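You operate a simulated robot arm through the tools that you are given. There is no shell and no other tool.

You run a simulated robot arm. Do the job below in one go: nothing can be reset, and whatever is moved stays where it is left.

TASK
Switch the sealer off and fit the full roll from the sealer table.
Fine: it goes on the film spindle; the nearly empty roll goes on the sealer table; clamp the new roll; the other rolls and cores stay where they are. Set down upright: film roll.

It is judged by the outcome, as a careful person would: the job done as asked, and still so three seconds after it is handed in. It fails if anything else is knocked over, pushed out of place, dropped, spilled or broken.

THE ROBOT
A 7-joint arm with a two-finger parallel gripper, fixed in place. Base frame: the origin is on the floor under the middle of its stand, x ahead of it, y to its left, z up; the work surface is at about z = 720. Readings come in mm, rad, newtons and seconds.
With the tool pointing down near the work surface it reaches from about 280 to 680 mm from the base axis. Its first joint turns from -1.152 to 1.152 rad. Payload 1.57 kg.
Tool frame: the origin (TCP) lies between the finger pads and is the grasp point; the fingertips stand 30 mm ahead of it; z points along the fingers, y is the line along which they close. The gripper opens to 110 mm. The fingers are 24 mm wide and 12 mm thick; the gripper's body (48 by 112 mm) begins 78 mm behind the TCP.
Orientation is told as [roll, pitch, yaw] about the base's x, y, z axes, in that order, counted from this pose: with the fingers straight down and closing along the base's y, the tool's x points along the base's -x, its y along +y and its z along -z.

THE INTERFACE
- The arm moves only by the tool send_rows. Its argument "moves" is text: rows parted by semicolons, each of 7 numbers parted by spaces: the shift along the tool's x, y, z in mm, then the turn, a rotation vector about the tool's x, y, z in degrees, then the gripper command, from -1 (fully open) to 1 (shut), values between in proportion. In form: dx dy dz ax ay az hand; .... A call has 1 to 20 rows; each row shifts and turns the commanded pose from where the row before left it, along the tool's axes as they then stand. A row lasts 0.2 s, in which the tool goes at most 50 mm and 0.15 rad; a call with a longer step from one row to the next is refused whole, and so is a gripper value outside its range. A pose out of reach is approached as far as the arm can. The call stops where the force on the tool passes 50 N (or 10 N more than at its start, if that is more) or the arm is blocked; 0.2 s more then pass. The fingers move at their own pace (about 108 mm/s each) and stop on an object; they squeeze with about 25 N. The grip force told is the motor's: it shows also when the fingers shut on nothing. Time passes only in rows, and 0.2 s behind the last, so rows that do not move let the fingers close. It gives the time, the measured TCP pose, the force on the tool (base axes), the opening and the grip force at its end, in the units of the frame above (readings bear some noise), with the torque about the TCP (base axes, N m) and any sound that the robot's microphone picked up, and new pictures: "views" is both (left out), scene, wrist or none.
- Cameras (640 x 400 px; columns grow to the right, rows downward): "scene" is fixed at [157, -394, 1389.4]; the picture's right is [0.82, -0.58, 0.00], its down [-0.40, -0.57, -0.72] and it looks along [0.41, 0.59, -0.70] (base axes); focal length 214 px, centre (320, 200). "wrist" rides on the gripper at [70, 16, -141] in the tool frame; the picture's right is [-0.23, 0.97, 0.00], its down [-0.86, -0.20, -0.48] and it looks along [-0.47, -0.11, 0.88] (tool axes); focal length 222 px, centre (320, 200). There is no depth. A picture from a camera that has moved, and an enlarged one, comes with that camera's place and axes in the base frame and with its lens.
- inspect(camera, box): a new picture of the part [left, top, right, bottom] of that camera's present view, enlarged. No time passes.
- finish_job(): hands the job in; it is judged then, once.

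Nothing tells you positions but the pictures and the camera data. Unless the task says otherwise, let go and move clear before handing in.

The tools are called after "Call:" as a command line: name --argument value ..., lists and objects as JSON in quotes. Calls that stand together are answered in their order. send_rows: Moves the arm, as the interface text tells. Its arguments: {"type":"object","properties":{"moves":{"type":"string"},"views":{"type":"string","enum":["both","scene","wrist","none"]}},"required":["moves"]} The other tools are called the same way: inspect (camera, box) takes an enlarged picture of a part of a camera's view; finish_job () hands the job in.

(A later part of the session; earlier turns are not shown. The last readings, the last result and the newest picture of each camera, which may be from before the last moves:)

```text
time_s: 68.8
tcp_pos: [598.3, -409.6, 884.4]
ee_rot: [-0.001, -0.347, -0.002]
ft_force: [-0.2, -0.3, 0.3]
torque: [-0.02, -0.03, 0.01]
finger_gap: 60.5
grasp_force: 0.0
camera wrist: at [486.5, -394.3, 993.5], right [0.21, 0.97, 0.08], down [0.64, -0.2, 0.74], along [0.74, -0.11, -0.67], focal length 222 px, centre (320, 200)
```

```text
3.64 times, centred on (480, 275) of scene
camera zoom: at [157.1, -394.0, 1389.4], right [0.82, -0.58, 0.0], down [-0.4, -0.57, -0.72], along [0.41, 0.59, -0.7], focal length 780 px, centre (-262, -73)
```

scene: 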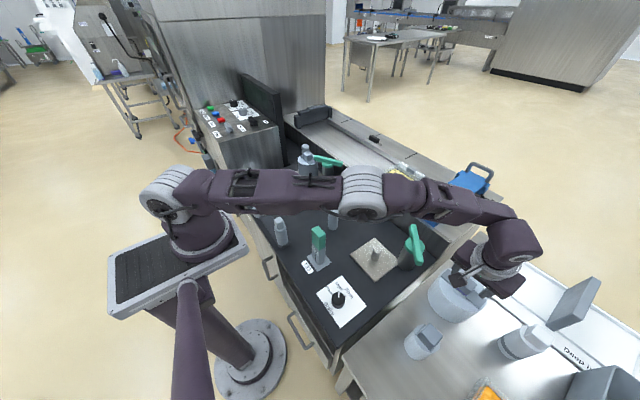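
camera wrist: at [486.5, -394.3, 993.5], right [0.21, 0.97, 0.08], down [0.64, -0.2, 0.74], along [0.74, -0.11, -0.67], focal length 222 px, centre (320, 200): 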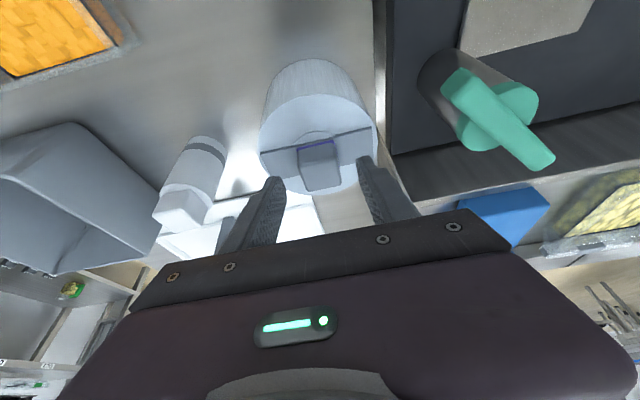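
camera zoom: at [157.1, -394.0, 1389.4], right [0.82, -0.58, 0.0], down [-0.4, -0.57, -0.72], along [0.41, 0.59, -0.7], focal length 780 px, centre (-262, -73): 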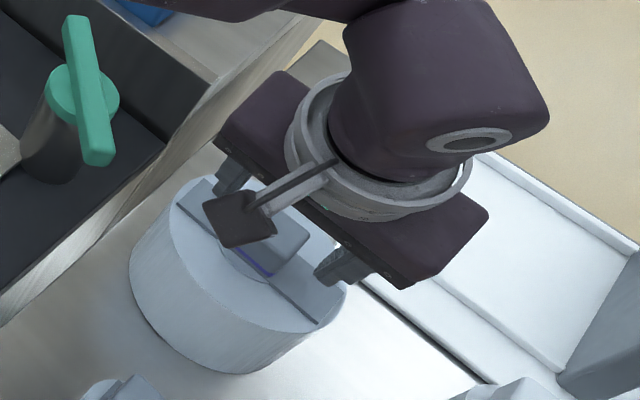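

Alignment looks good, with the cube centred between the fingers. I'll go the last 38 mm and close.

Call:
send_rows --moves "0 -0.4 13 0 0 0 -0.1; 0 0 13 0 0 0 -0.1; 0 0 11 0 0 0 -0.1; 0 0 0 0 0 0 -0.1; 0 0 0 0 0 0 1; 0 0 0 0 0 0 1; 0 0 0 0 0 0 1"

Call:
inspect --camera "wrist" --box '[220, 80, 420, 240]'

```text
time_s: 70.4
tcp_pos: [609.6, -406.8, 852.6]
ee_rot: [0.002, -0.343, 0.002]
ft_force: [-0.2, -1.5, 0.6]
torque: [-0.47, 0.06, -0.12]
finger_gap: 35.8
grasp_force: 25.2
out of reach, approached as far as the arm can: row 3
camera wrist: at [498.3, -393.1, 962.4], right [0.21, 0.97, 0.08], down [0.64, -0.2, 0.74], along [0.73, -0.1, -0.67], focal length 222 px, centre (320, 200)
```

scene: 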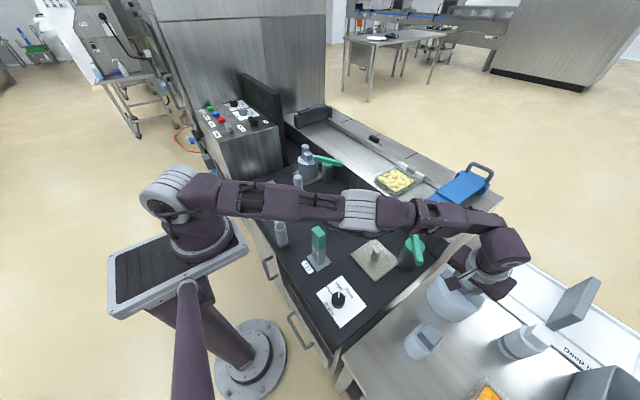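
wrist: 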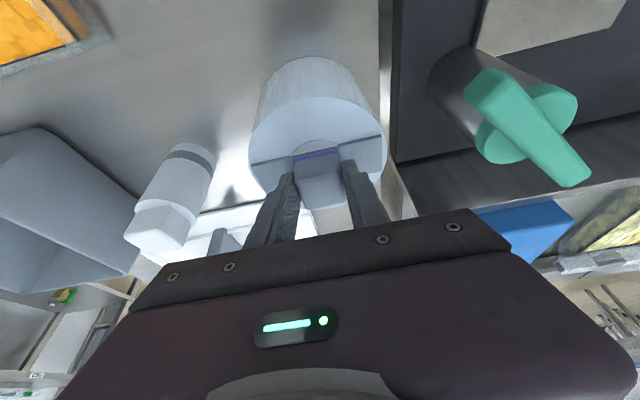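

```text
2.50 times, centred on (320, 160) of wrist
camera zoom: at [498.3, -393.1, 962.4], right [0.21, 0.97, 0.08], down [0.64, -0.2, 0.74], along [0.73, -0.1, -0.67], focal length 555 px, centre (320, 300)
```

zoom: 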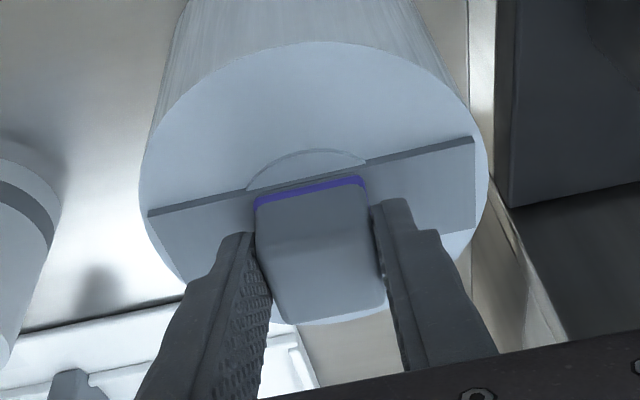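

I have the full roll's cube (gap 36 mm, 25 N). I'll lift gently and check the weight.

Call:
send_rows --moves "-1.7 0 -4.7 0 0 0 1; -3.4 0 -9.4 0 0 0 1; -3.4 0 -9.4 0 0 0 1; 0 0 0 0 0 0 1"

Call:
inspect --camera "scene" --box '[420, 220, 540, 330]'

```text
time_s: 71.4
tcp_pos: [608.1, -405.0, 877.6]
ee_rot: [0.0, -0.346, -0.002]
ft_force: [-0.7, 0.3, -6.1]
torque: [-0.04, 0.05, 0.0]
finger_gap: 35.5
grasp_force: 25.1
camera wrist: at [497.1, -391.2, 987.7], right [0.21, 0.97, 0.08], down [0.64, -0.2, 0.74], along [0.74, -0.11, -0.67], focal length 222 px, centre (320, 200)
```

scene: 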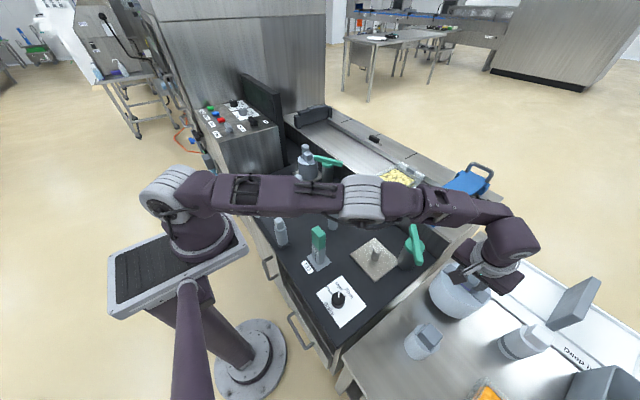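
wrist: 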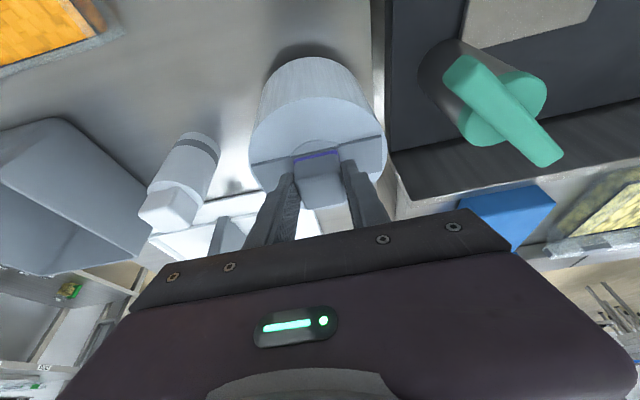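

```text
3.64 times, centred on (480, 275) of scene
camera zoom: at [157.2, -394.0, 1389.3], right [0.82, -0.58, 0.0], down [-0.4, -0.57, -0.72], along [0.41, 0.59, -0.7], focal length 780 px, centre (-262, -73)
```

zoom: 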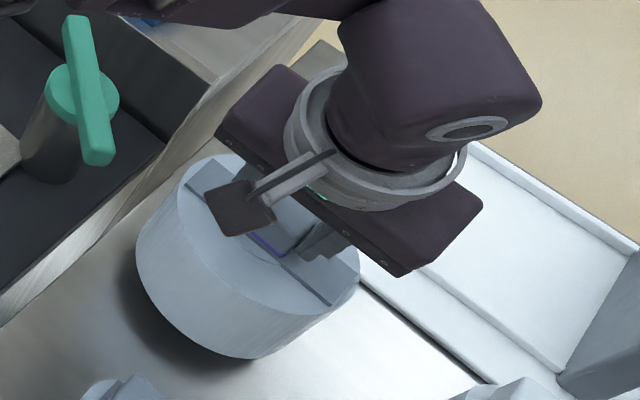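

The full roll weighs about 0.6 kg and hangs steadily. I'll draw it back and up, high enough to clear the open lever and the old roll, and then over to the spindle.

Call:
send_rows --moves "5.7 1.7 -31.1 0 0 0 1; 5.7 1.7 -31.1 0 0 0 1; 5.7 1.7 -31.1 0 0 0 1; 4.75 5 -31 0 0 0 1; 4.75 5 -31 0 0 0 1; 0 0 0 0 0 0 1"

```text
time_s: 72.8
tcp_pos: [530.1, -393.9, 1013.9]
ee_rot: [-0.001, -0.348, -0.001]
ft_force: [0.2, 1.0, -6.5]
torque: [0.0, 0.04, -0.02]
finger_gap: 35.8
grasp_force: 25.0
camera wrist: at [418.9, -378.8, 1123.0], right [0.21, 0.97, 0.08], down [0.64, -0.2, 0.74], along [0.74, -0.11, -0.67], focal length 222 px, centre (320, 200)
```

scene: 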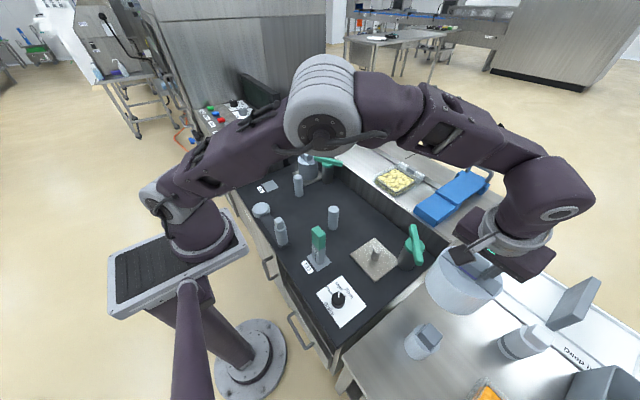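
wrist: 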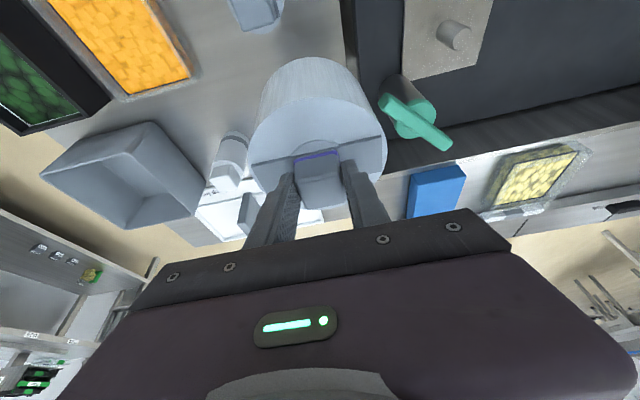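

Stable. Now across to above the spindle.

Call:
send_rows --moves "-0.2 35 0.1 0 0 0 1; -0.2 36 0.1 0 0 0 1; -0.2 36 0.1 0 0 0 1; -0.2 36 0.1 0 0 0 1; -0.2 36 0.1 0 0 0 1; -0.2 33.4 0.1 0 0 0 1; 0 0 0 0 0 0 1; 0 0 0 0 0 0 1"

Call:
inspect --camera "scene" --box '[320, 170, 460, 300]'

Call:
inspect --camera "wrist" --box '[220, 40, 420, 220]'

```text
time_s: 74.6
tcp_pos: [530.8, -182.0, 1014.4]
ee_rot: [-0.001, -0.345, -0.003]
ft_force: [-0.3, 0.0, -5.9]
torque: [0.02, 0.06, 0.02]
finger_gap: 36.0
grasp_force: 25.1
camera wrist: at [419.7, -167.4, 1123.4], right [0.21, 0.97, 0.08], down [0.64, -0.2, 0.74], along [0.74, -0.11, -0.67], focal length 222 px, centre (320, 200)
```

scene: 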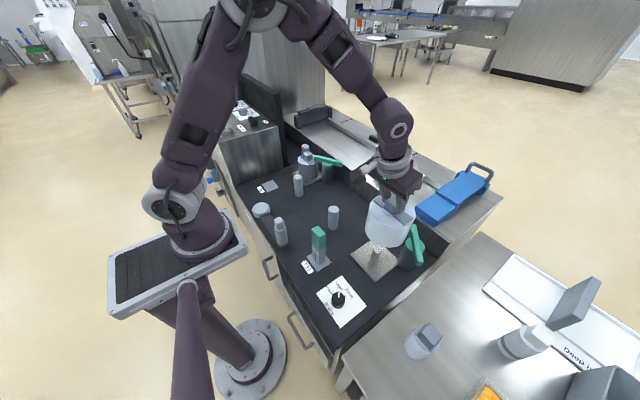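
wrist: 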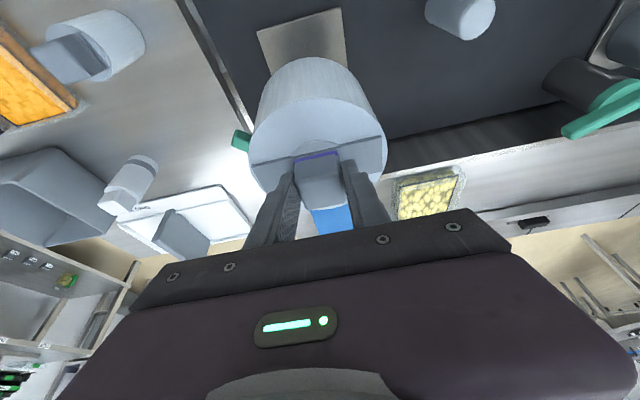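

```text
3.08 times, centred on (390, 235) of scene
camera zoom: at [157.2, -394.0, 1389.4], right [0.82, -0.58, 0.0], down [-0.4, -0.57, -0.72], along [0.41, 0.59, -0.7], focal length 660 px, centre (105, 92)
```

zoom: 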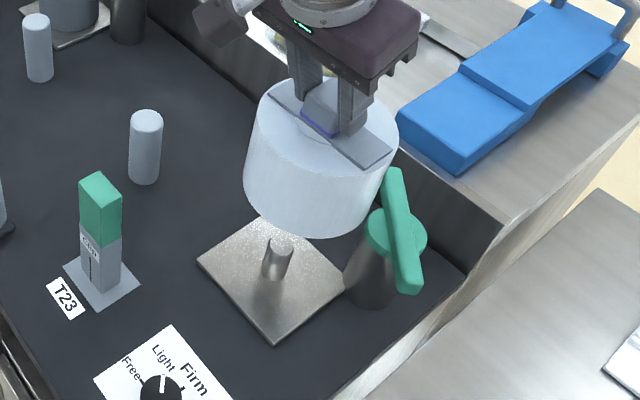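

```text
2.22 times, centred on (320, 130) of wrist
camera zoom: at [419.7, -167.4, 1123.4], right [0.21, 0.97, 0.08], down [0.64, -0.2, 0.74], along [0.74, -0.11, -0.67], focal length 494 px, centre (320, 356)
```

zoom: 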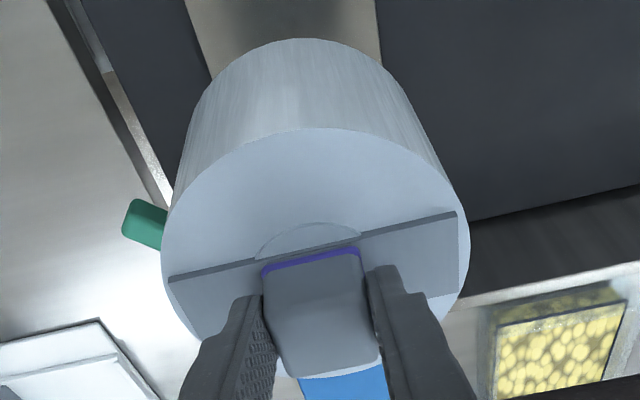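

The roll hangs level above the spindle, and its centre is about 10 mm ahead of the TCP by camera estimate. I'll lower to just above the pin top and check alignment.

Call:
send_rows --moves "9.2 0 25.7 0 0 0 1; 9.2 0 25.7 0 0 0 1; 8.5 0 23.5 0 0 0 1; 0 0 0 0 0 0 1" --views "wrist"

Call:
inspect --camera "scene" --box '[340, 200, 440, 290]'

```text
time_s: 75.6
tcp_pos: [529.7, -182.9, 934.2]
ee_rot: [0.002, -0.347, -0.003]
ft_force: [-0.2, 0.4, -6.1]
torque: [0.0, 0.07, -0.02]
finger_gap: 35.9
grasp_force: 24.7
camera wrist: at [417.6, -167.5, 1043.6], right [0.21, 0.97, 0.08], down [0.64, -0.2, 0.74], along [0.74, -0.11, -0.67], focal length 222 px, centre (320, 200)
```

wrist: 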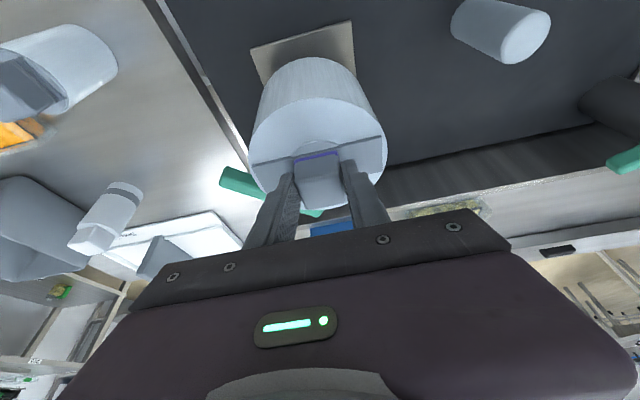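

```text
4.44 times, centred on (390, 245) of scene
camera zoom: at [157.1, -394.0, 1389.4], right [0.82, -0.58, 0.0], down [-0.4, -0.57, -0.72], along [0.41, 0.59, -0.7], focal length 953 px, centre (9, 0)
```

zoom: 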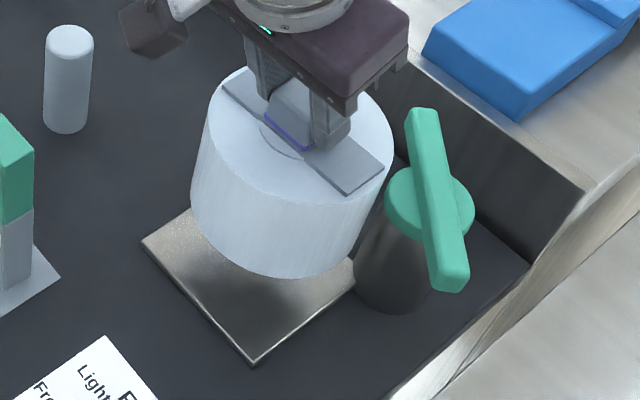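

Alignment looks right within a couple of millimetres. I'll nudge to the estimated axis and lower slowly toward the pin, watching for contact.

Call:
send_rows --moves "-1.6 1.4 0.6 0 0 0 1; 2.0 0 5.6 0 0 0 1; 2.0 0 5.6 0 0 0 1; 2.0 0 5.6 0 0 0 1; 0 0 0 0 0 0 1" --views "none"

```text
time_s: 76.8
tcp_pos: [535.7, -180.5, 918.0]
ee_rot: [-0.002, -0.348, -0.002]
ft_force: [-0.9, 1.1, -5.6]
torque: [-0.02, 0.05, -0.01]
finger_gap: 35.8
grasp_force: 24.8
```

Call:
send_rows --moves "1.0 0 2.8 0 0 0 1; 1.0 0 2.8 0 0 0 1; 0 0 0 0 0 0 1" --views "none"

Call:
inspect --camera "scene" --box '[340, 200, 440, 290]'

```text
time_s: 77.6
tcp_pos: [535.1, -178.9, 911.5]
ee_rot: [0.001, -0.346, -0.002]
ft_force: [0.4, 0.0, -5.5]
torque: [-0.06, 0.05, 0.02]
finger_gap: 35.8
grasp_force: 24.8
```

```text
4.44 times, centred on (390, 245) of scene
camera zoom: at [157.1, -394.0, 1389.4], right [0.82, -0.58, 0.0], down [-0.4, -0.57, -0.72], along [0.41, 0.59, -0.7], focal length 953 px, centre (9, 0)
```

zoom: 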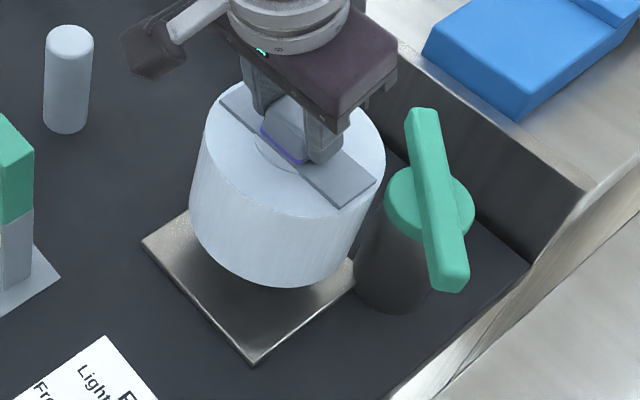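

No contact yet, and by estimate the roll's bottom should be around the pin top. Continuing down in small steps.

Call:
send_rows --moves "1.0 0 2.8 0 0 0 1; 1.0 0 2.8 0 0 0 1; 1.0 0 2.8 0 0 0 1; 0 0 0 0 0 0 1" --views "none"

```text
time_s: 78.6
tcp_pos: [535.1, -178.4, 903.3]
ee_rot: [-0.001, -0.347, -0.001]
ft_force: [0.9, 0.4, -5.9]
torque: [0.03, 0.05, -0.02]
finger_gap: 35.8
grasp_force: 25.2
```

Call:
send_rows --moves "1.0 0 2.8 0 0 0 1; 1.0 0 2.8 0 0 0 1; 0 0 0 0 0 0 1" --views "none"

Call:
inspect --camera "scene" --box '[340, 200, 440, 290]'

```text
time_s: 79.4
tcp_pos: [534.9, -179.2, 897.4]
ee_rot: [0.0, -0.349, -0.001]
ft_force: [0.7, -0.6, -5.5]
torque: [0.02, 0.09, -0.01]
finger_gap: 35.9
grasp_force: 25.1
```

```text
4.44 times, centred on (390, 245) of scene
camera zoom: at [157.1, -394.0, 1389.4], right [0.82, -0.58, 0.0], down [-0.4, -0.57, -0.72], along [0.41, 0.59, -0.7], focal length 953 px, centre (9, 0)
```

zoom: 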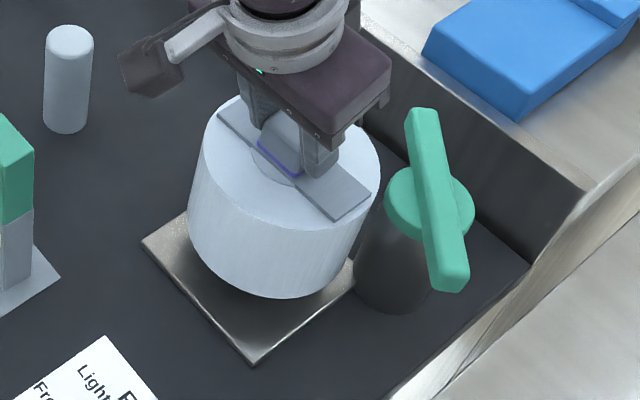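

Call:
inspect --camera "scene" --box '[375, 215, 430, 280]'

Call:
inspect --camera "wrist" --box '[220, 0, 420, 120]'

```text
6.15 times, centred on (402, 248) of scene
camera zoom: at [157.1, -394.0, 1389.4], right [0.82, -0.58, 0.0], down [-0.4, -0.57, -0.72], along [0.41, 0.59, -0.7], focal length 1320 px, centre (-188, -92)
```

zoom: 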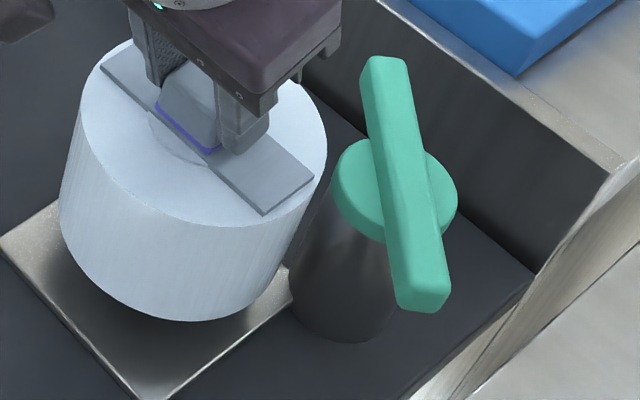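

```text
3.20 times, centred on (320, 60) of wrist
camera zoom: at [423.2, -164.7, 1006.5], right [0.21, 0.97, 0.08], down [0.64, -0.2, 0.74], along [0.74, -0.11, -0.67], focal length 711 px, centre (320, 648)
```

zoom: 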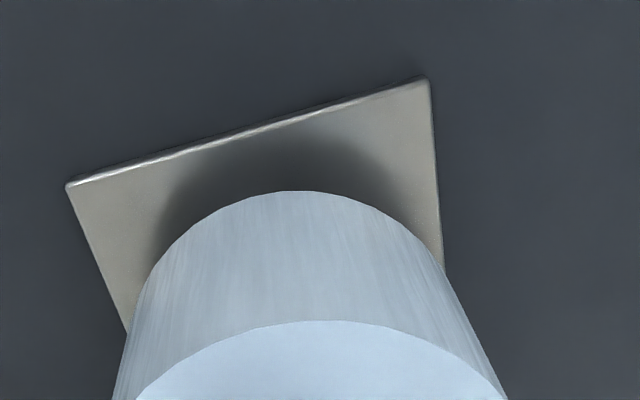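

The camera views suggest the roll's bottom leans about 2° toward +x and sits several millimetres ahead of the pin. I'll raise it slightly, correct the tilt and position, and re-check.

Call:
send_rows --moves "-5.4 0 -15 0 0 0 1; 0 0 0 0 2 0 1; 3.3 -1 -1.2 0 0 0 1; 0 0 0 0 0 0 1; 0 0 0 0 0 0 1" --views "wrist"

Call:
inspect --camera "scene" --box '[375, 205, 430, 270]'

Call:
inspect --camera "wrist" --box '[220, 0, 420, 180]'

```text
time_s: 80.6
tcp_pos: [530.7, -180.2, 913.2]
ee_rot: [-0.001, -0.312, -0.001]
ft_force: [0.8, -0.4, -4.9]
torque: [0.03, 0.05, -0.01]
finger_gap: 35.8
grasp_force: 24.9
camera wrist: at [423.8, -164.8, 1025.7], right [0.22, 0.97, 0.07], down [0.67, -0.2, 0.72], along [0.71, -0.11, -0.69], focal length 222 px, centre (320, 200)
```

wrist: 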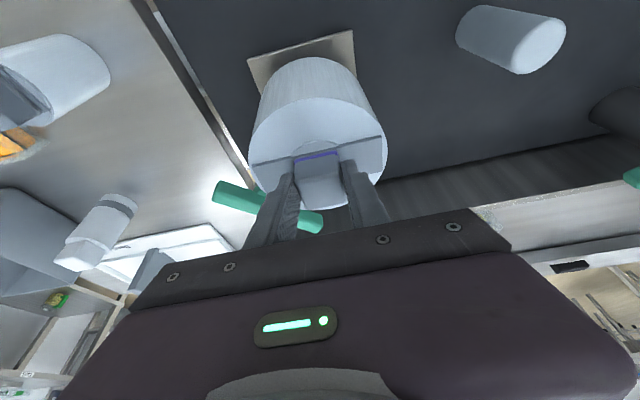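

```text
6.15 times, centred on (402, 238) of scene
camera zoom: at [157.1, -394.0, 1389.4], right [0.82, -0.58, 0.0], down [-0.4, -0.57, -0.72], along [0.41, 0.59, -0.7], focal length 1320 px, centre (-188, -31)
```

zoom: 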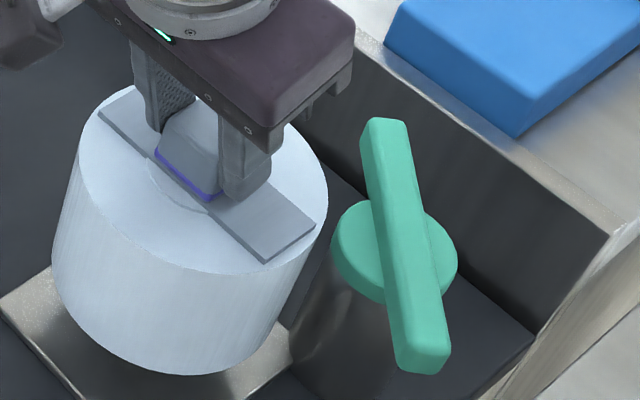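

```text
2.22 times, centred on (320, 90) of wrist
camera zoom: at [423.8, -164.8, 1025.7], right [0.22, 0.97, 0.07], down [0.67, -0.2, 0.72], along [0.71, -0.11, -0.69], focal length 494 px, centre (320, 444)
```

zoom: 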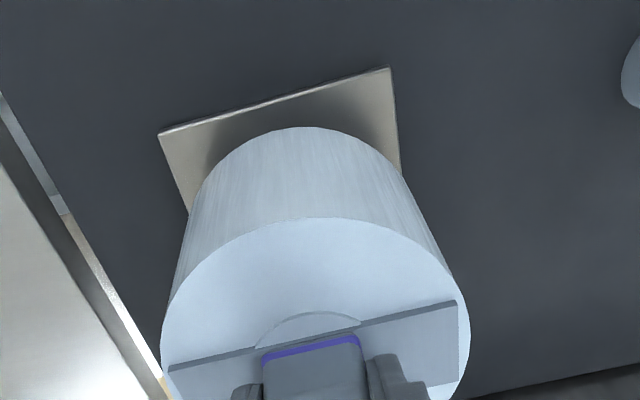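

By the wrist view the roll is now vertical and centred within about 2 mm of the pin. I'll shift +1.5 mm in x and lower step by step with force checks.

Call:
send_rows --moves "-1.4 -0.5 0.5 0 0 0 1; 1.6 0 4.8 0 0 0 1; 1.6 0 4.8 0 0 0 1; 1.6 0 4.8 0 0 0 1; 0 0 0 0 0 0 1" --views "none"

```text
time_s: 81.8
tcp_pos: [532.5, -179.9, 898.0]
ee_rot: [0.001, -0.312, -0.002]
ft_force: [-1.1, -0.8, -6.5]
torque: [-0.03, 0.04, -0.01]
finger_gap: 35.7
grasp_force: 24.9
```

Call:
send_rows --moves "0.9 0 2.9 0 0 0 1; 0.9 0 2.9 0 0 0 1; 0 0 0 0 0 0 1" --views "none"

```text
time_s: 82.6
tcp_pos: [531.5, -180.8, 890.4]
ee_rot: [0.0, -0.311, -0.001]
ft_force: [0.2, 1.1, -6.9]
torque: [0.04, 0.05, 0.0]
finger_gap: 35.7
grasp_force: 25.1
```

No contact with the bottom at about z=749, so the pin should be entering the core. Continuing down.

Call:
send_rows --moves "0.9 0 2.9 0 0 0 1; 0.9 0 2.9 0 0 0 1; 0.9 0 2.9 0 0 0 1; 0 0 0 0 0 0 1" --views "none"

Call:
inspect --camera "scene" --box '[340, 200, 440, 290]'

```text
time_s: 83.6
tcp_pos: [531.7, -182.1, 882.1]
ee_rot: [0.0, -0.311, -0.002]
ft_force: [0.9, 0.9, -6.3]
torque: [0.0, 0.04, -0.01]
finger_gap: 35.9
grasp_force: 24.8
```

```text
4.44 times, centred on (390, 245) of scene
camera zoom: at [157.1, -394.0, 1389.4], right [0.82, -0.58, 0.0], down [-0.4, -0.57, -0.72], along [0.41, 0.59, -0.7], focal length 953 px, centre (9, 0)
```

zoom: 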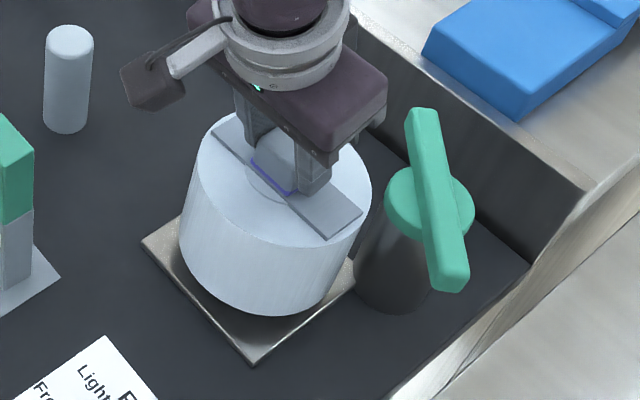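

Call:
send_rows --moves "0.9 0 2.9 0 0 0 1; 0.9 0 2.9 0 0 0 1; 0.9 0 2.9 0 0 0 1; 0 0 0 0 0 0 1" --views "none"

```text
time_s: 84.6
tcp_pos: [533.7, -180.7, 872.5]
ee_rot: [0.0, -0.313, -0.003]
ft_force: [0.1, -0.6, -5.9]
torque: [-0.02, 0.04, 0.01]
finger_gap: 35.7
grasp_force: 24.9
```

Call:
send_rows --moves "0.9 0 2.9 0 0 0 1; 0.9 0 2.9 0 0 0 1; 0 0 0 0 0 0 1" --views "none"

```text
time_s: 85.4
tcp_pos: [532.9, -180.5, 866.5]
ee_rot: [0.0, -0.313, -0.003]
ft_force: [1.4, -0.6, -5.6]
torque: [0.0, 0.05, 0.01]
finger_gap: 35.6
grasp_force: 25.7
```

Call:
send_rows --moves "0.6 0 1.9 0 0 0 1; 0.6 0 1.9 0 0 0 1; 0 0 0 0 0 0 1" --views "none"

Call:
inspect --camera "scene" --box '[340, 210, 440, 300]'

```text
time_s: 86.2
tcp_pos: [532.0, -180.9, 862.1]
ee_rot: [0.002, -0.312, 0.0]
ft_force: [-2.1, 1.2, 1.1]
torque: [0.06, -0.1, 0.04]
finger_gap: 35.9
grasp_force: 25.3
```

```text
4.44 times, centred on (390, 255) of scene
camera zoom: at [157.0, -394.0, 1389.4], right [0.82, -0.58, 0.0], down [-0.4, -0.57, -0.72], along [0.41, 0.59, -0.7], focal length 953 px, centre (9, -44)
```

zoom: 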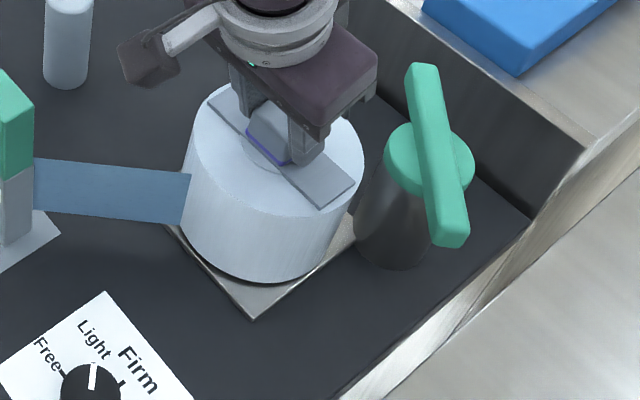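

The roll has come to rest and the film strip has reappeared from the guide to it, so it's registering on the spindle. I'll press down another 1–2 mm to be sure it's fully seated.

Call:
send_rows --moves "0.5 0 1.4 0 0 0 1; 0 0 0 0 0 0 1" --views "none"

Call:
inspect --camera "scene" --box '[365, 225, 425, 285]'

```text
time_s: 86.8
tcp_pos: [531.7, -181.0, 861.3]
ee_rot: [0.0, -0.316, -0.001]
ft_force: [-5.4, 2.4, 13.4]
torque: [0.34, -0.47, 0.17]
finger_gap: 35.8
grasp_force: 25.0
```

```text
6.67 times, centred on (395, 255) of scene
camera zoom: at [156.7, -393.8, 1389.5], right [0.82, -0.58, 0.0], down [-0.4, -0.57, -0.72], along [0.41, 0.59, -0.7], focal length 1430 px, centre (-180, -167)
```

zoom: 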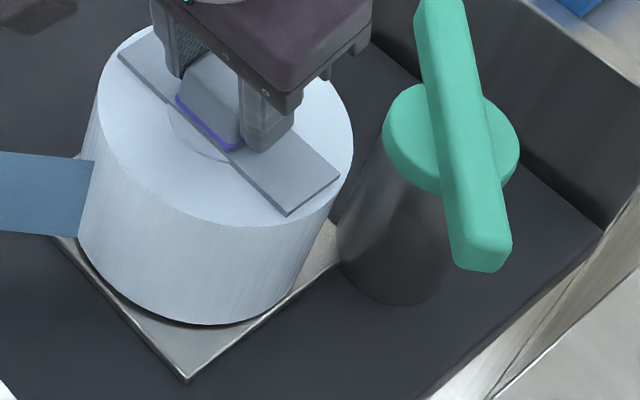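

Seated at the expected height (z≈861, 13 N). I'll release and retreat along the tool axis.

Call:
send_rows --moves "0 0 -0.8 0 0 0 1; 0 0 0 0 0 0 0.2; 0 0 0 0 0 0 -0.1; 0 0 0 0 0 0 -0.1; 0 0 -20 0 0 0 -0.1; 0 0 -35 0 0 0 -0.1; 0 0 -40 0 0 0 -0.1; 0 0 -40 0 0 0 -0.1; 0 0 0 0 0 0 -0.1"

Call:
inspect --camera "scene" --box '[330, 200, 450, 290]'

Call:
inspect --camera "wrist" --box '[200, 20, 440, 220]'

```text
time_s: 88.8
tcp_pos: [490.8, -182.4, 990.7]
ee_rot: [-0.003, -0.315, 0.001]
ft_force: [0.1, -0.1, 0.3]
torque: [0.01, 0.03, 0.02]
finger_gap: 60.5
grasp_force: 0.0
camera wrist: at [383.4, -167.8, 1102.9], right [0.22, 0.97, 0.07], down [0.67, -0.2, 0.72], along [0.71, -0.11, -0.69], focal length 222 px, centre (320, 200)
```

scene: 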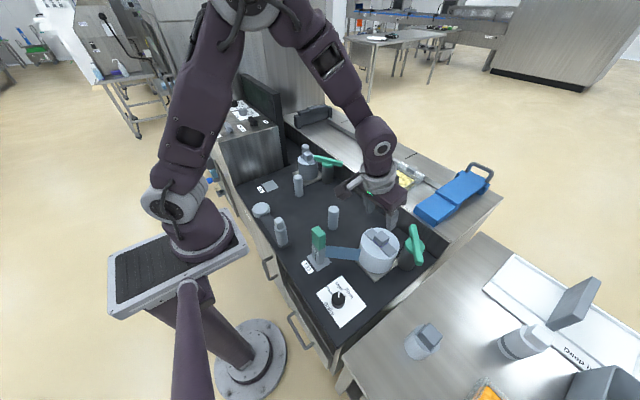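
wrist: 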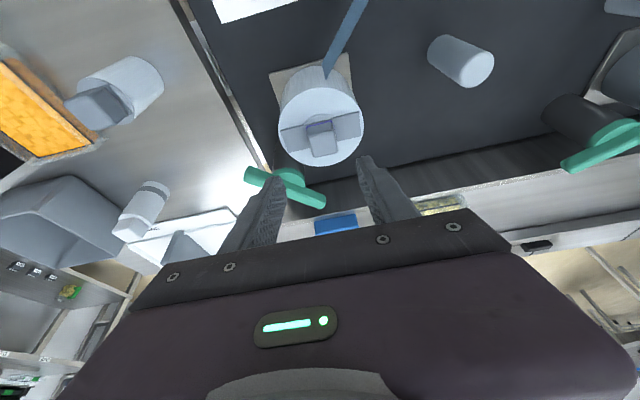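

```text
4.44 times, centred on (390, 245) of scene
camera zoom: at [157.0, -394.0, 1389.4], right [0.82, -0.58, 0.0], down [-0.4, -0.57, -0.72], along [0.41, 0.59, -0.7], focal length 953 px, centre (9, 0)
```

zoom: 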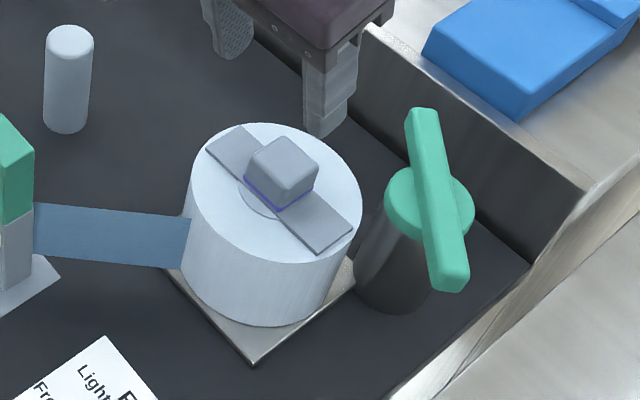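

```text
2.00 times, centred on (320, 120) of wrist
camera zoom: at [383.4, -167.8, 1102.9], right [0.22, 0.97, 0.07], down [0.67, -0.2, 0.72], along [0.71, -0.11, -0.69], focal length 444 px, centre (320, 360)
```

zoom: 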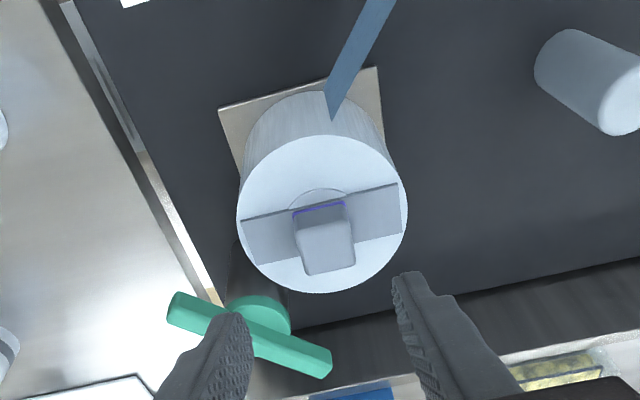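

The full roll sits flat on the spindle with the film leading from it. Next I'll close the clamp: with fingers shut, I'll go to the outer (+x,-y) side of the lever's near arm to sweep it back over the roll.

Call:
send_rows --moves "-18.55 -31.8 22 0 0 0 1; -18.55 -31.8 22 0 0 0 1; -18.55 -31.8 22 0 0 0 1; -18.55 -31.8 22 0 0 0 1; 0 0 0 0 0 0 1"

Call:
inspect --camera "wrist" --box '[220, 40, 440, 240]'

Call:
inspect --camera "scene" --box '[360, 200, 470, 290]'

```text
time_s: 90.0
tcp_pos: [588.6, -307.7, 929.4]
ee_rot: [0.001, -0.313, -0.002]
ft_force: [-0.2, -0.4, -0.1]
torque: [-0.02, -0.02, 0.02]
finger_gap: 0.0
grasp_force: 21.2
camera wrist: at [481.1, -292.7, 1042.8], right [0.22, 0.97, 0.07], down [0.67, -0.2, 0.72], along [0.71, -0.11, -0.69], focal length 222 px, centre (320, 200)
```

scene: 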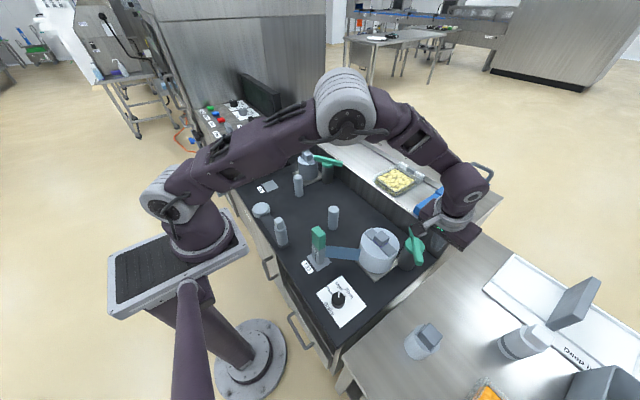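
wrist: 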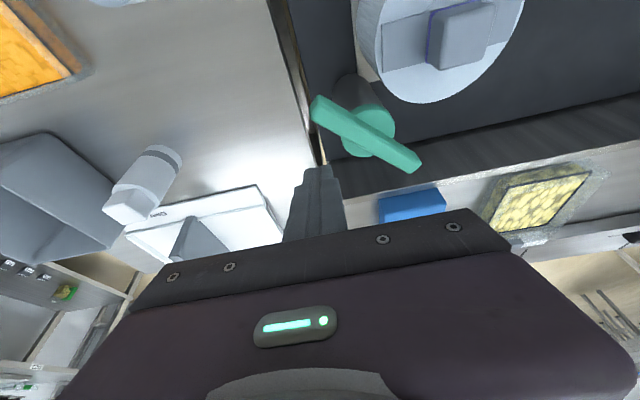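

```text
2.00 times, centred on (330, 140) of wrist
camera zoom: at [481.1, -292.7, 1042.8], right [0.22, 0.97, 0.07], down [0.67, -0.2, 0.72], along [0.71, -0.11, -0.69], focal length 444 px, centre (300, 320)
```

zoom: 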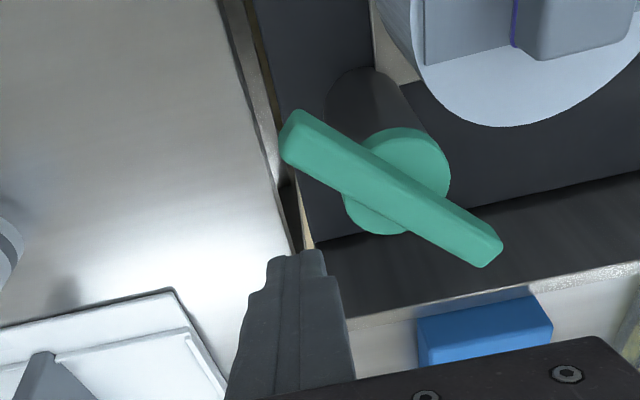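

```text
4.44 times, centred on (415, 245) of scene
camera zoom: at [157.0, -394.0, 1389.4], right [0.82, -0.58, 0.0], down [-0.4, -0.57, -0.72], along [0.41, 0.59, -0.7], focal length 953 px, centre (-102, 0)
```

zoom: 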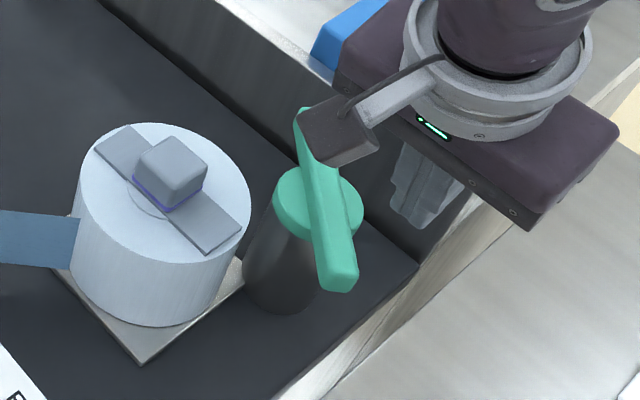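

The lever's near end is at about (566, -300) and the closed fingertips are on its outer side. I'll lower to lever height.

Call:
send_rows --moves "6.9 0 21.3 0 0 0 1; 6.9 0 21.3 0 0 0 1; 6.9 0 21 0 0 0 1; 0 0 0 0 0 0 1" --views "none"

Call:
inspect --camera "wrist" --box '[220, 40, 440, 240]'

Call:
inspect --camera "scene" --box '[360, 200, 470, 290]'

```text
time_s: 91.0
tcp_pos: [589.3, -308.9, 863.6]
ee_rot: [0.002, -0.311, -0.002]
ft_force: [1.1, -0.3, 0.9]
torque: [-0.02, -0.01, 0.01]
finger_gap: 0.1
grasp_force: 21.2
```

```text
2.00 times, centred on (330, 140) of wrist
camera zoom: at [481.5, -294.3, 977.3], right [0.22, 0.97, 0.07], down [0.67, -0.2, 0.72], along [0.71, -0.11, -0.69], focal length 444 px, centre (300, 320)
```

zoom: 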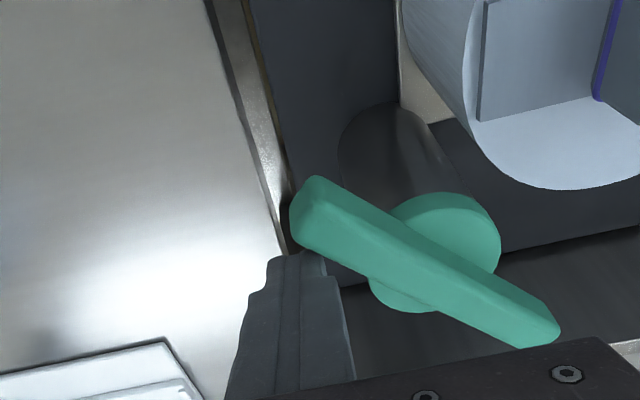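

```text
4.44 times, centred on (415, 245) of scene
camera zoom: at [157.1, -394.0, 1389.4], right [0.82, -0.58, 0.0], down [-0.4, -0.57, -0.72], along [0.41, 0.59, -0.7], focal length 953 px, centre (-102, 0)
```

zoom: 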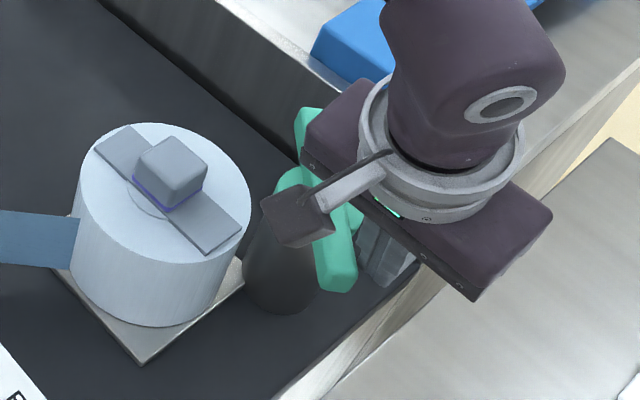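

Clear. Now I'll sweep the lever back along its arc, first part.

Call:
send_rows --moves "7.1 6.8 -2.3 0 0 0 1; 9.9 6.1 -3.2 0 0 0 1; 9.8 9.7 -3.2 0 0 0 1; 7.0 12.3 -2.3 0 0 0 1; 0 0 0 0 0 0 1" --views "none"

Call:
inspect --camera "wrist" --box '[220, 40, 440, 240]'

Call:
inspect --camera "scene" --box '[360, 200, 470, 290]'

```text
time_s: 92.2
tcp_pos: [550.7, -273.0, 863.2]
ee_rot: [0.002, -0.312, -0.001]
ft_force: [-0.5, 0.3, -0.2]
torque: [-0.02, 0.0, -0.02]
finger_gap: 0.0
grasp_force: 20.9
```

```text
2.00 times, centred on (330, 140) of wrist
camera zoom: at [443.3, -258.5, 977.0], right [0.22, 0.97, 0.07], down [0.67, -0.2, 0.72], along [0.71, -0.11, -0.69], focal length 444 px, centre (300, 320)
```

zoom: 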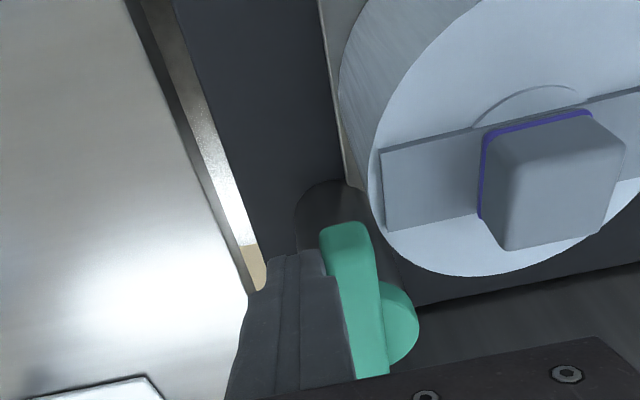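

```text
4.44 times, centred on (415, 245) of scene
camera zoom: at [157.0, -394.0, 1389.4], right [0.82, -0.58, 0.0], down [-0.4, -0.57, -0.72], along [0.41, 0.59, -0.7], focal length 953 px, centre (-102, 0)
```

zoom: 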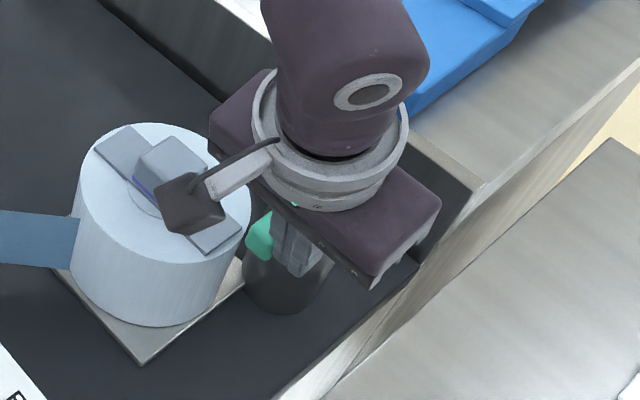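

It's swinging smoothly, about halfway. Continuing toward the closed position over the roll.

Call:
send_rows --moves "3.8 13.7 -1.2 0 0 0 1; 0.3 14.3 -0.1 0 0 0 1; 0 0 0 0 0 0 1" --views "none"

Call:
inspect --camera "wrist" --box '[220, 40, 440, 240]'

```text
time_s: 93.0
tcp_pos: [548.1, -246.3, 863.5]
ee_rot: [0.001, -0.314, -0.002]
ft_force: [-0.5, -0.5, 0.1]
torque: [-0.01, 0.05, 0.03]
finger_gap: 0.0
grasp_force: 21.5
```

```text
2.00 times, centred on (330, 140) of wrist
camera zoom: at [440.0, -231.3, 976.4], right [0.22, 0.97, 0.07], down [0.67, -0.2, 0.72], along [0.71, -0.11, -0.69], focal length 444 px, centre (300, 320)
```

zoom: 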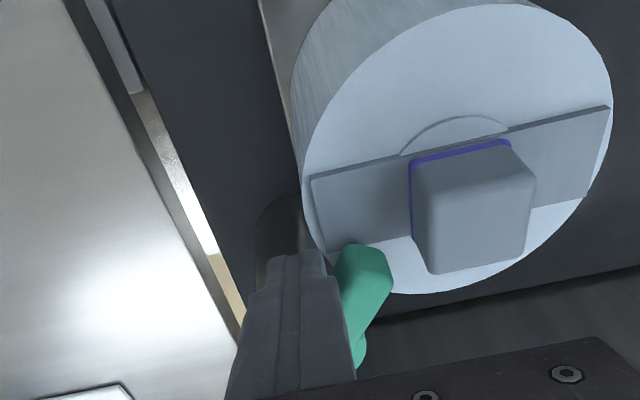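

The lever's end is over the roll's edge. I'll push the last part and look for the stop.

Call:
send_rows --moves "-1.5 7 0.5 0 0 0 1; -1.6 6.8 0.5 0 0 0 1; 0 0 0 0 0 0 1" --views "none"

Call:
inspect --camera "wrist" --box '[220, 40, 440, 240]'

Call:
inspect --camera "scene" --box '[360, 200, 470, 290]'

```text
time_s: 93.8
tcp_pos: [550.6, -232.5, 862.2]
ee_rot: [-0.001, -0.314, -0.003]
ft_force: [-1.4, -14.8, -1.4]
torque: [-0.34, 0.08, -0.25]
finger_gap: 0.0
grasp_force: 21.8
```

```text
2.00 times, centred on (330, 140) of wrist
camera zoom: at [442.7, -217.7, 976.0], right [0.22, 0.97, 0.07], down [0.67, -0.2, 0.72], along [0.71, -0.11, -0.69], focal length 444 px, centre (300, 320)
```

zoom: 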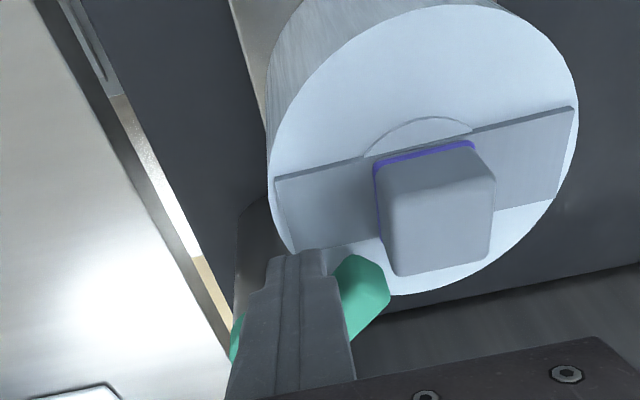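

```text
4.44 times, centred on (415, 245) of scene
camera zoom: at [157.0, -394.3, 1389.3], right [0.82, -0.58, 0.0], down [-0.4, -0.57, -0.72], along [0.41, 0.59, -0.7], focal length 953 px, centre (-102, 0)
```

zoom: 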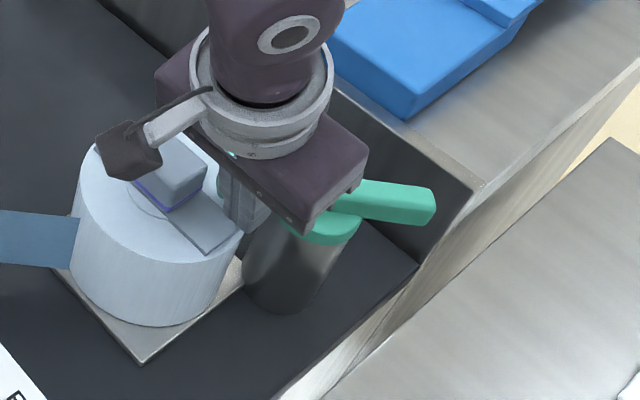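

There's a 15 N reaction from the lever itself, so it's near its stop. One more small push to confirm.

Call:
send_rows --moves "-1.9 2.2 0.6 0 0 0 1; 0 0 0 0 0 0 1" --views "none"

Call:
inspect --camera "scene" --box '[360, 200, 470, 290]'

```text
time_s: 94.4
tcp_pos: [550.9, -232.0, 863.1]
ee_rot: [-0.002, -0.307, -0.007]
ft_force: [-14.6, -30.4, -4.0]
torque: [-0.79, 0.44, -0.47]
finger_gap: 0.2
grasp_force: 21.4
```

```text
4.44 times, centred on (415, 245) of scene
camera zoom: at [156.7, -394.7, 1389.2], right [0.82, -0.58, 0.0], down [-0.4, -0.57, -0.72], along [0.41, 0.59, -0.7], focal length 953 px, centre (-102, 0)
```

zoom: 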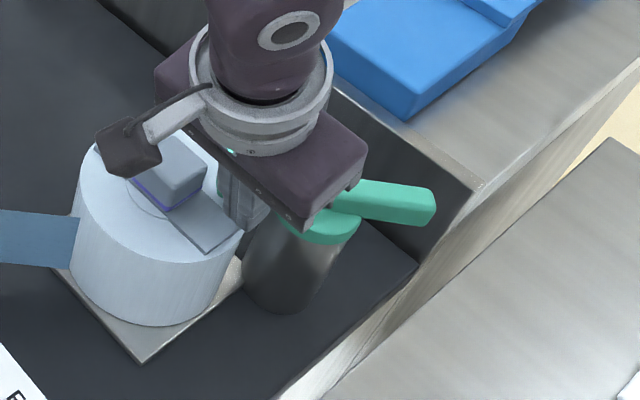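

The lever is firmly against its closed stop (34 N). I'll back off, rise clear, and inspect everything.

Call:
send_rows --moves "4 -5 -1.3 0 0 0 1; 7.6 -10 -2.5 0 0 0 1; -9.2 0 -28.6 0 0 0 1; -9.2 0 -28.6 0 0 0 1; -9.2 0 -28.6 0 0 0 1; -9.2 0 -28.6 0 0 0 1; 25 0 -25 0 0 0 1; 25 0 -25 0 0 0 1; 0 0 0 0 0 0 1"

Call:
inspect --camera "scene" --box '[330, 200, 450, 290]'

Call:
inspect --camera "scene" --box '[380, 230, 640, 400]'

Call:
inspect --camera "wrist" --box '[200, 0, 480, 220]'

```text
time_s: 96.4
tcp_pos: [475.3, -246.2, 1013.5]
ee_rot: [-0.002, -0.312, -0.002]
ft_force: [0.5, -0.3, 0.8]
torque: [0.01, -0.03, -0.01]
finger_gap: 0.2
grasp_force: 21.7
camera wrist: at [367.9, -231.4, 1126.5], right [0.22, 0.97, 0.07], down [0.67, -0.2, 0.72], along [0.71, -0.11, -0.69], focal length 222 px, centre (320, 200)
```

scene: 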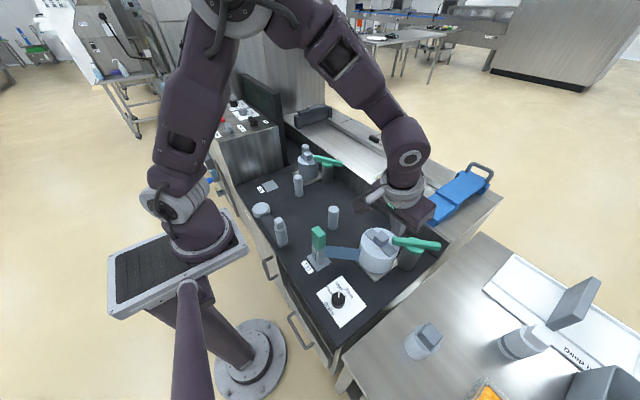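
wrist: 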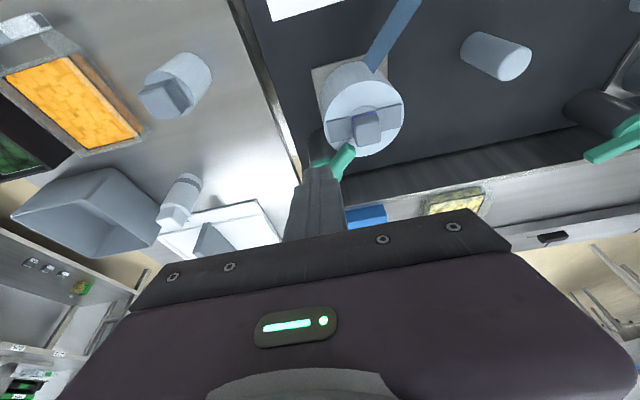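

```text
4.44 times, centred on (390, 245) of scene
camera zoom: at [157.0, -394.0, 1389.4], right [0.82, -0.58, 0.0], down [-0.4, -0.57, -0.72], along [0.41, 0.59, -0.7], focal length 953 px, centre (9, 0)
```

zoom: 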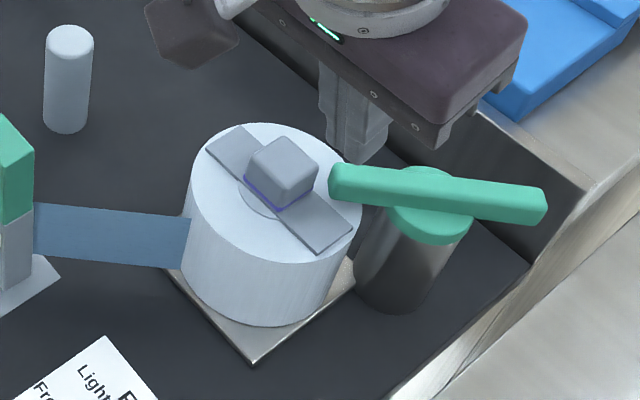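

```text
2.35 times, centred on (510, 315) of scene
camera zoom: at [157.0, -394.0, 1389.4], right [0.82, -0.58, 0.0], down [-0.4, -0.57, -0.72], along [0.41, 0.59, -0.7], focal length 505 px, centre (-127, -71)
```

zoom: 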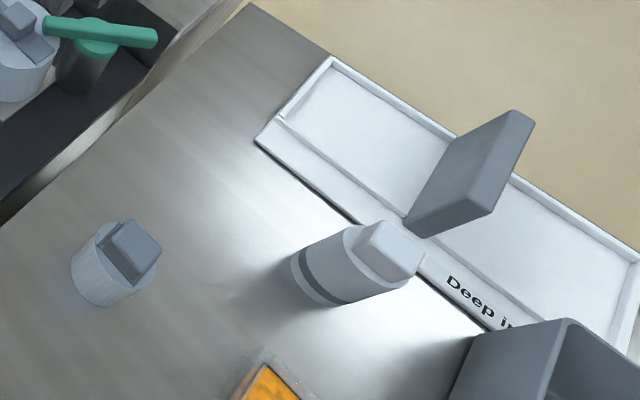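

```text
1.82 times, centred on (340, 110) of wrist
camera zoom: at [367.9, -231.4, 1126.5], right [0.22, 0.97, 0.07], down [0.67, -0.2, 0.72], along [0.71, -0.11, -0.69], focal length 404 px, centre (284, 364)
```

zoom: 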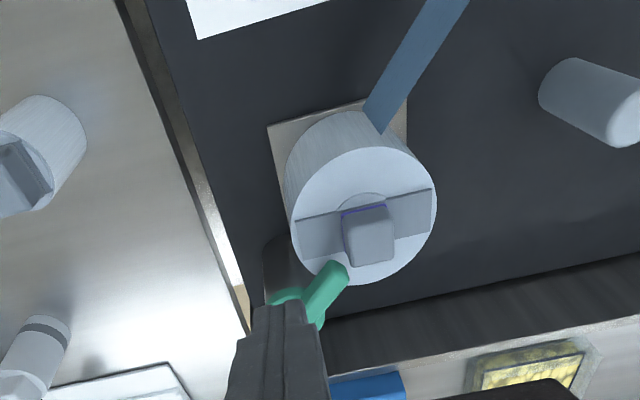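

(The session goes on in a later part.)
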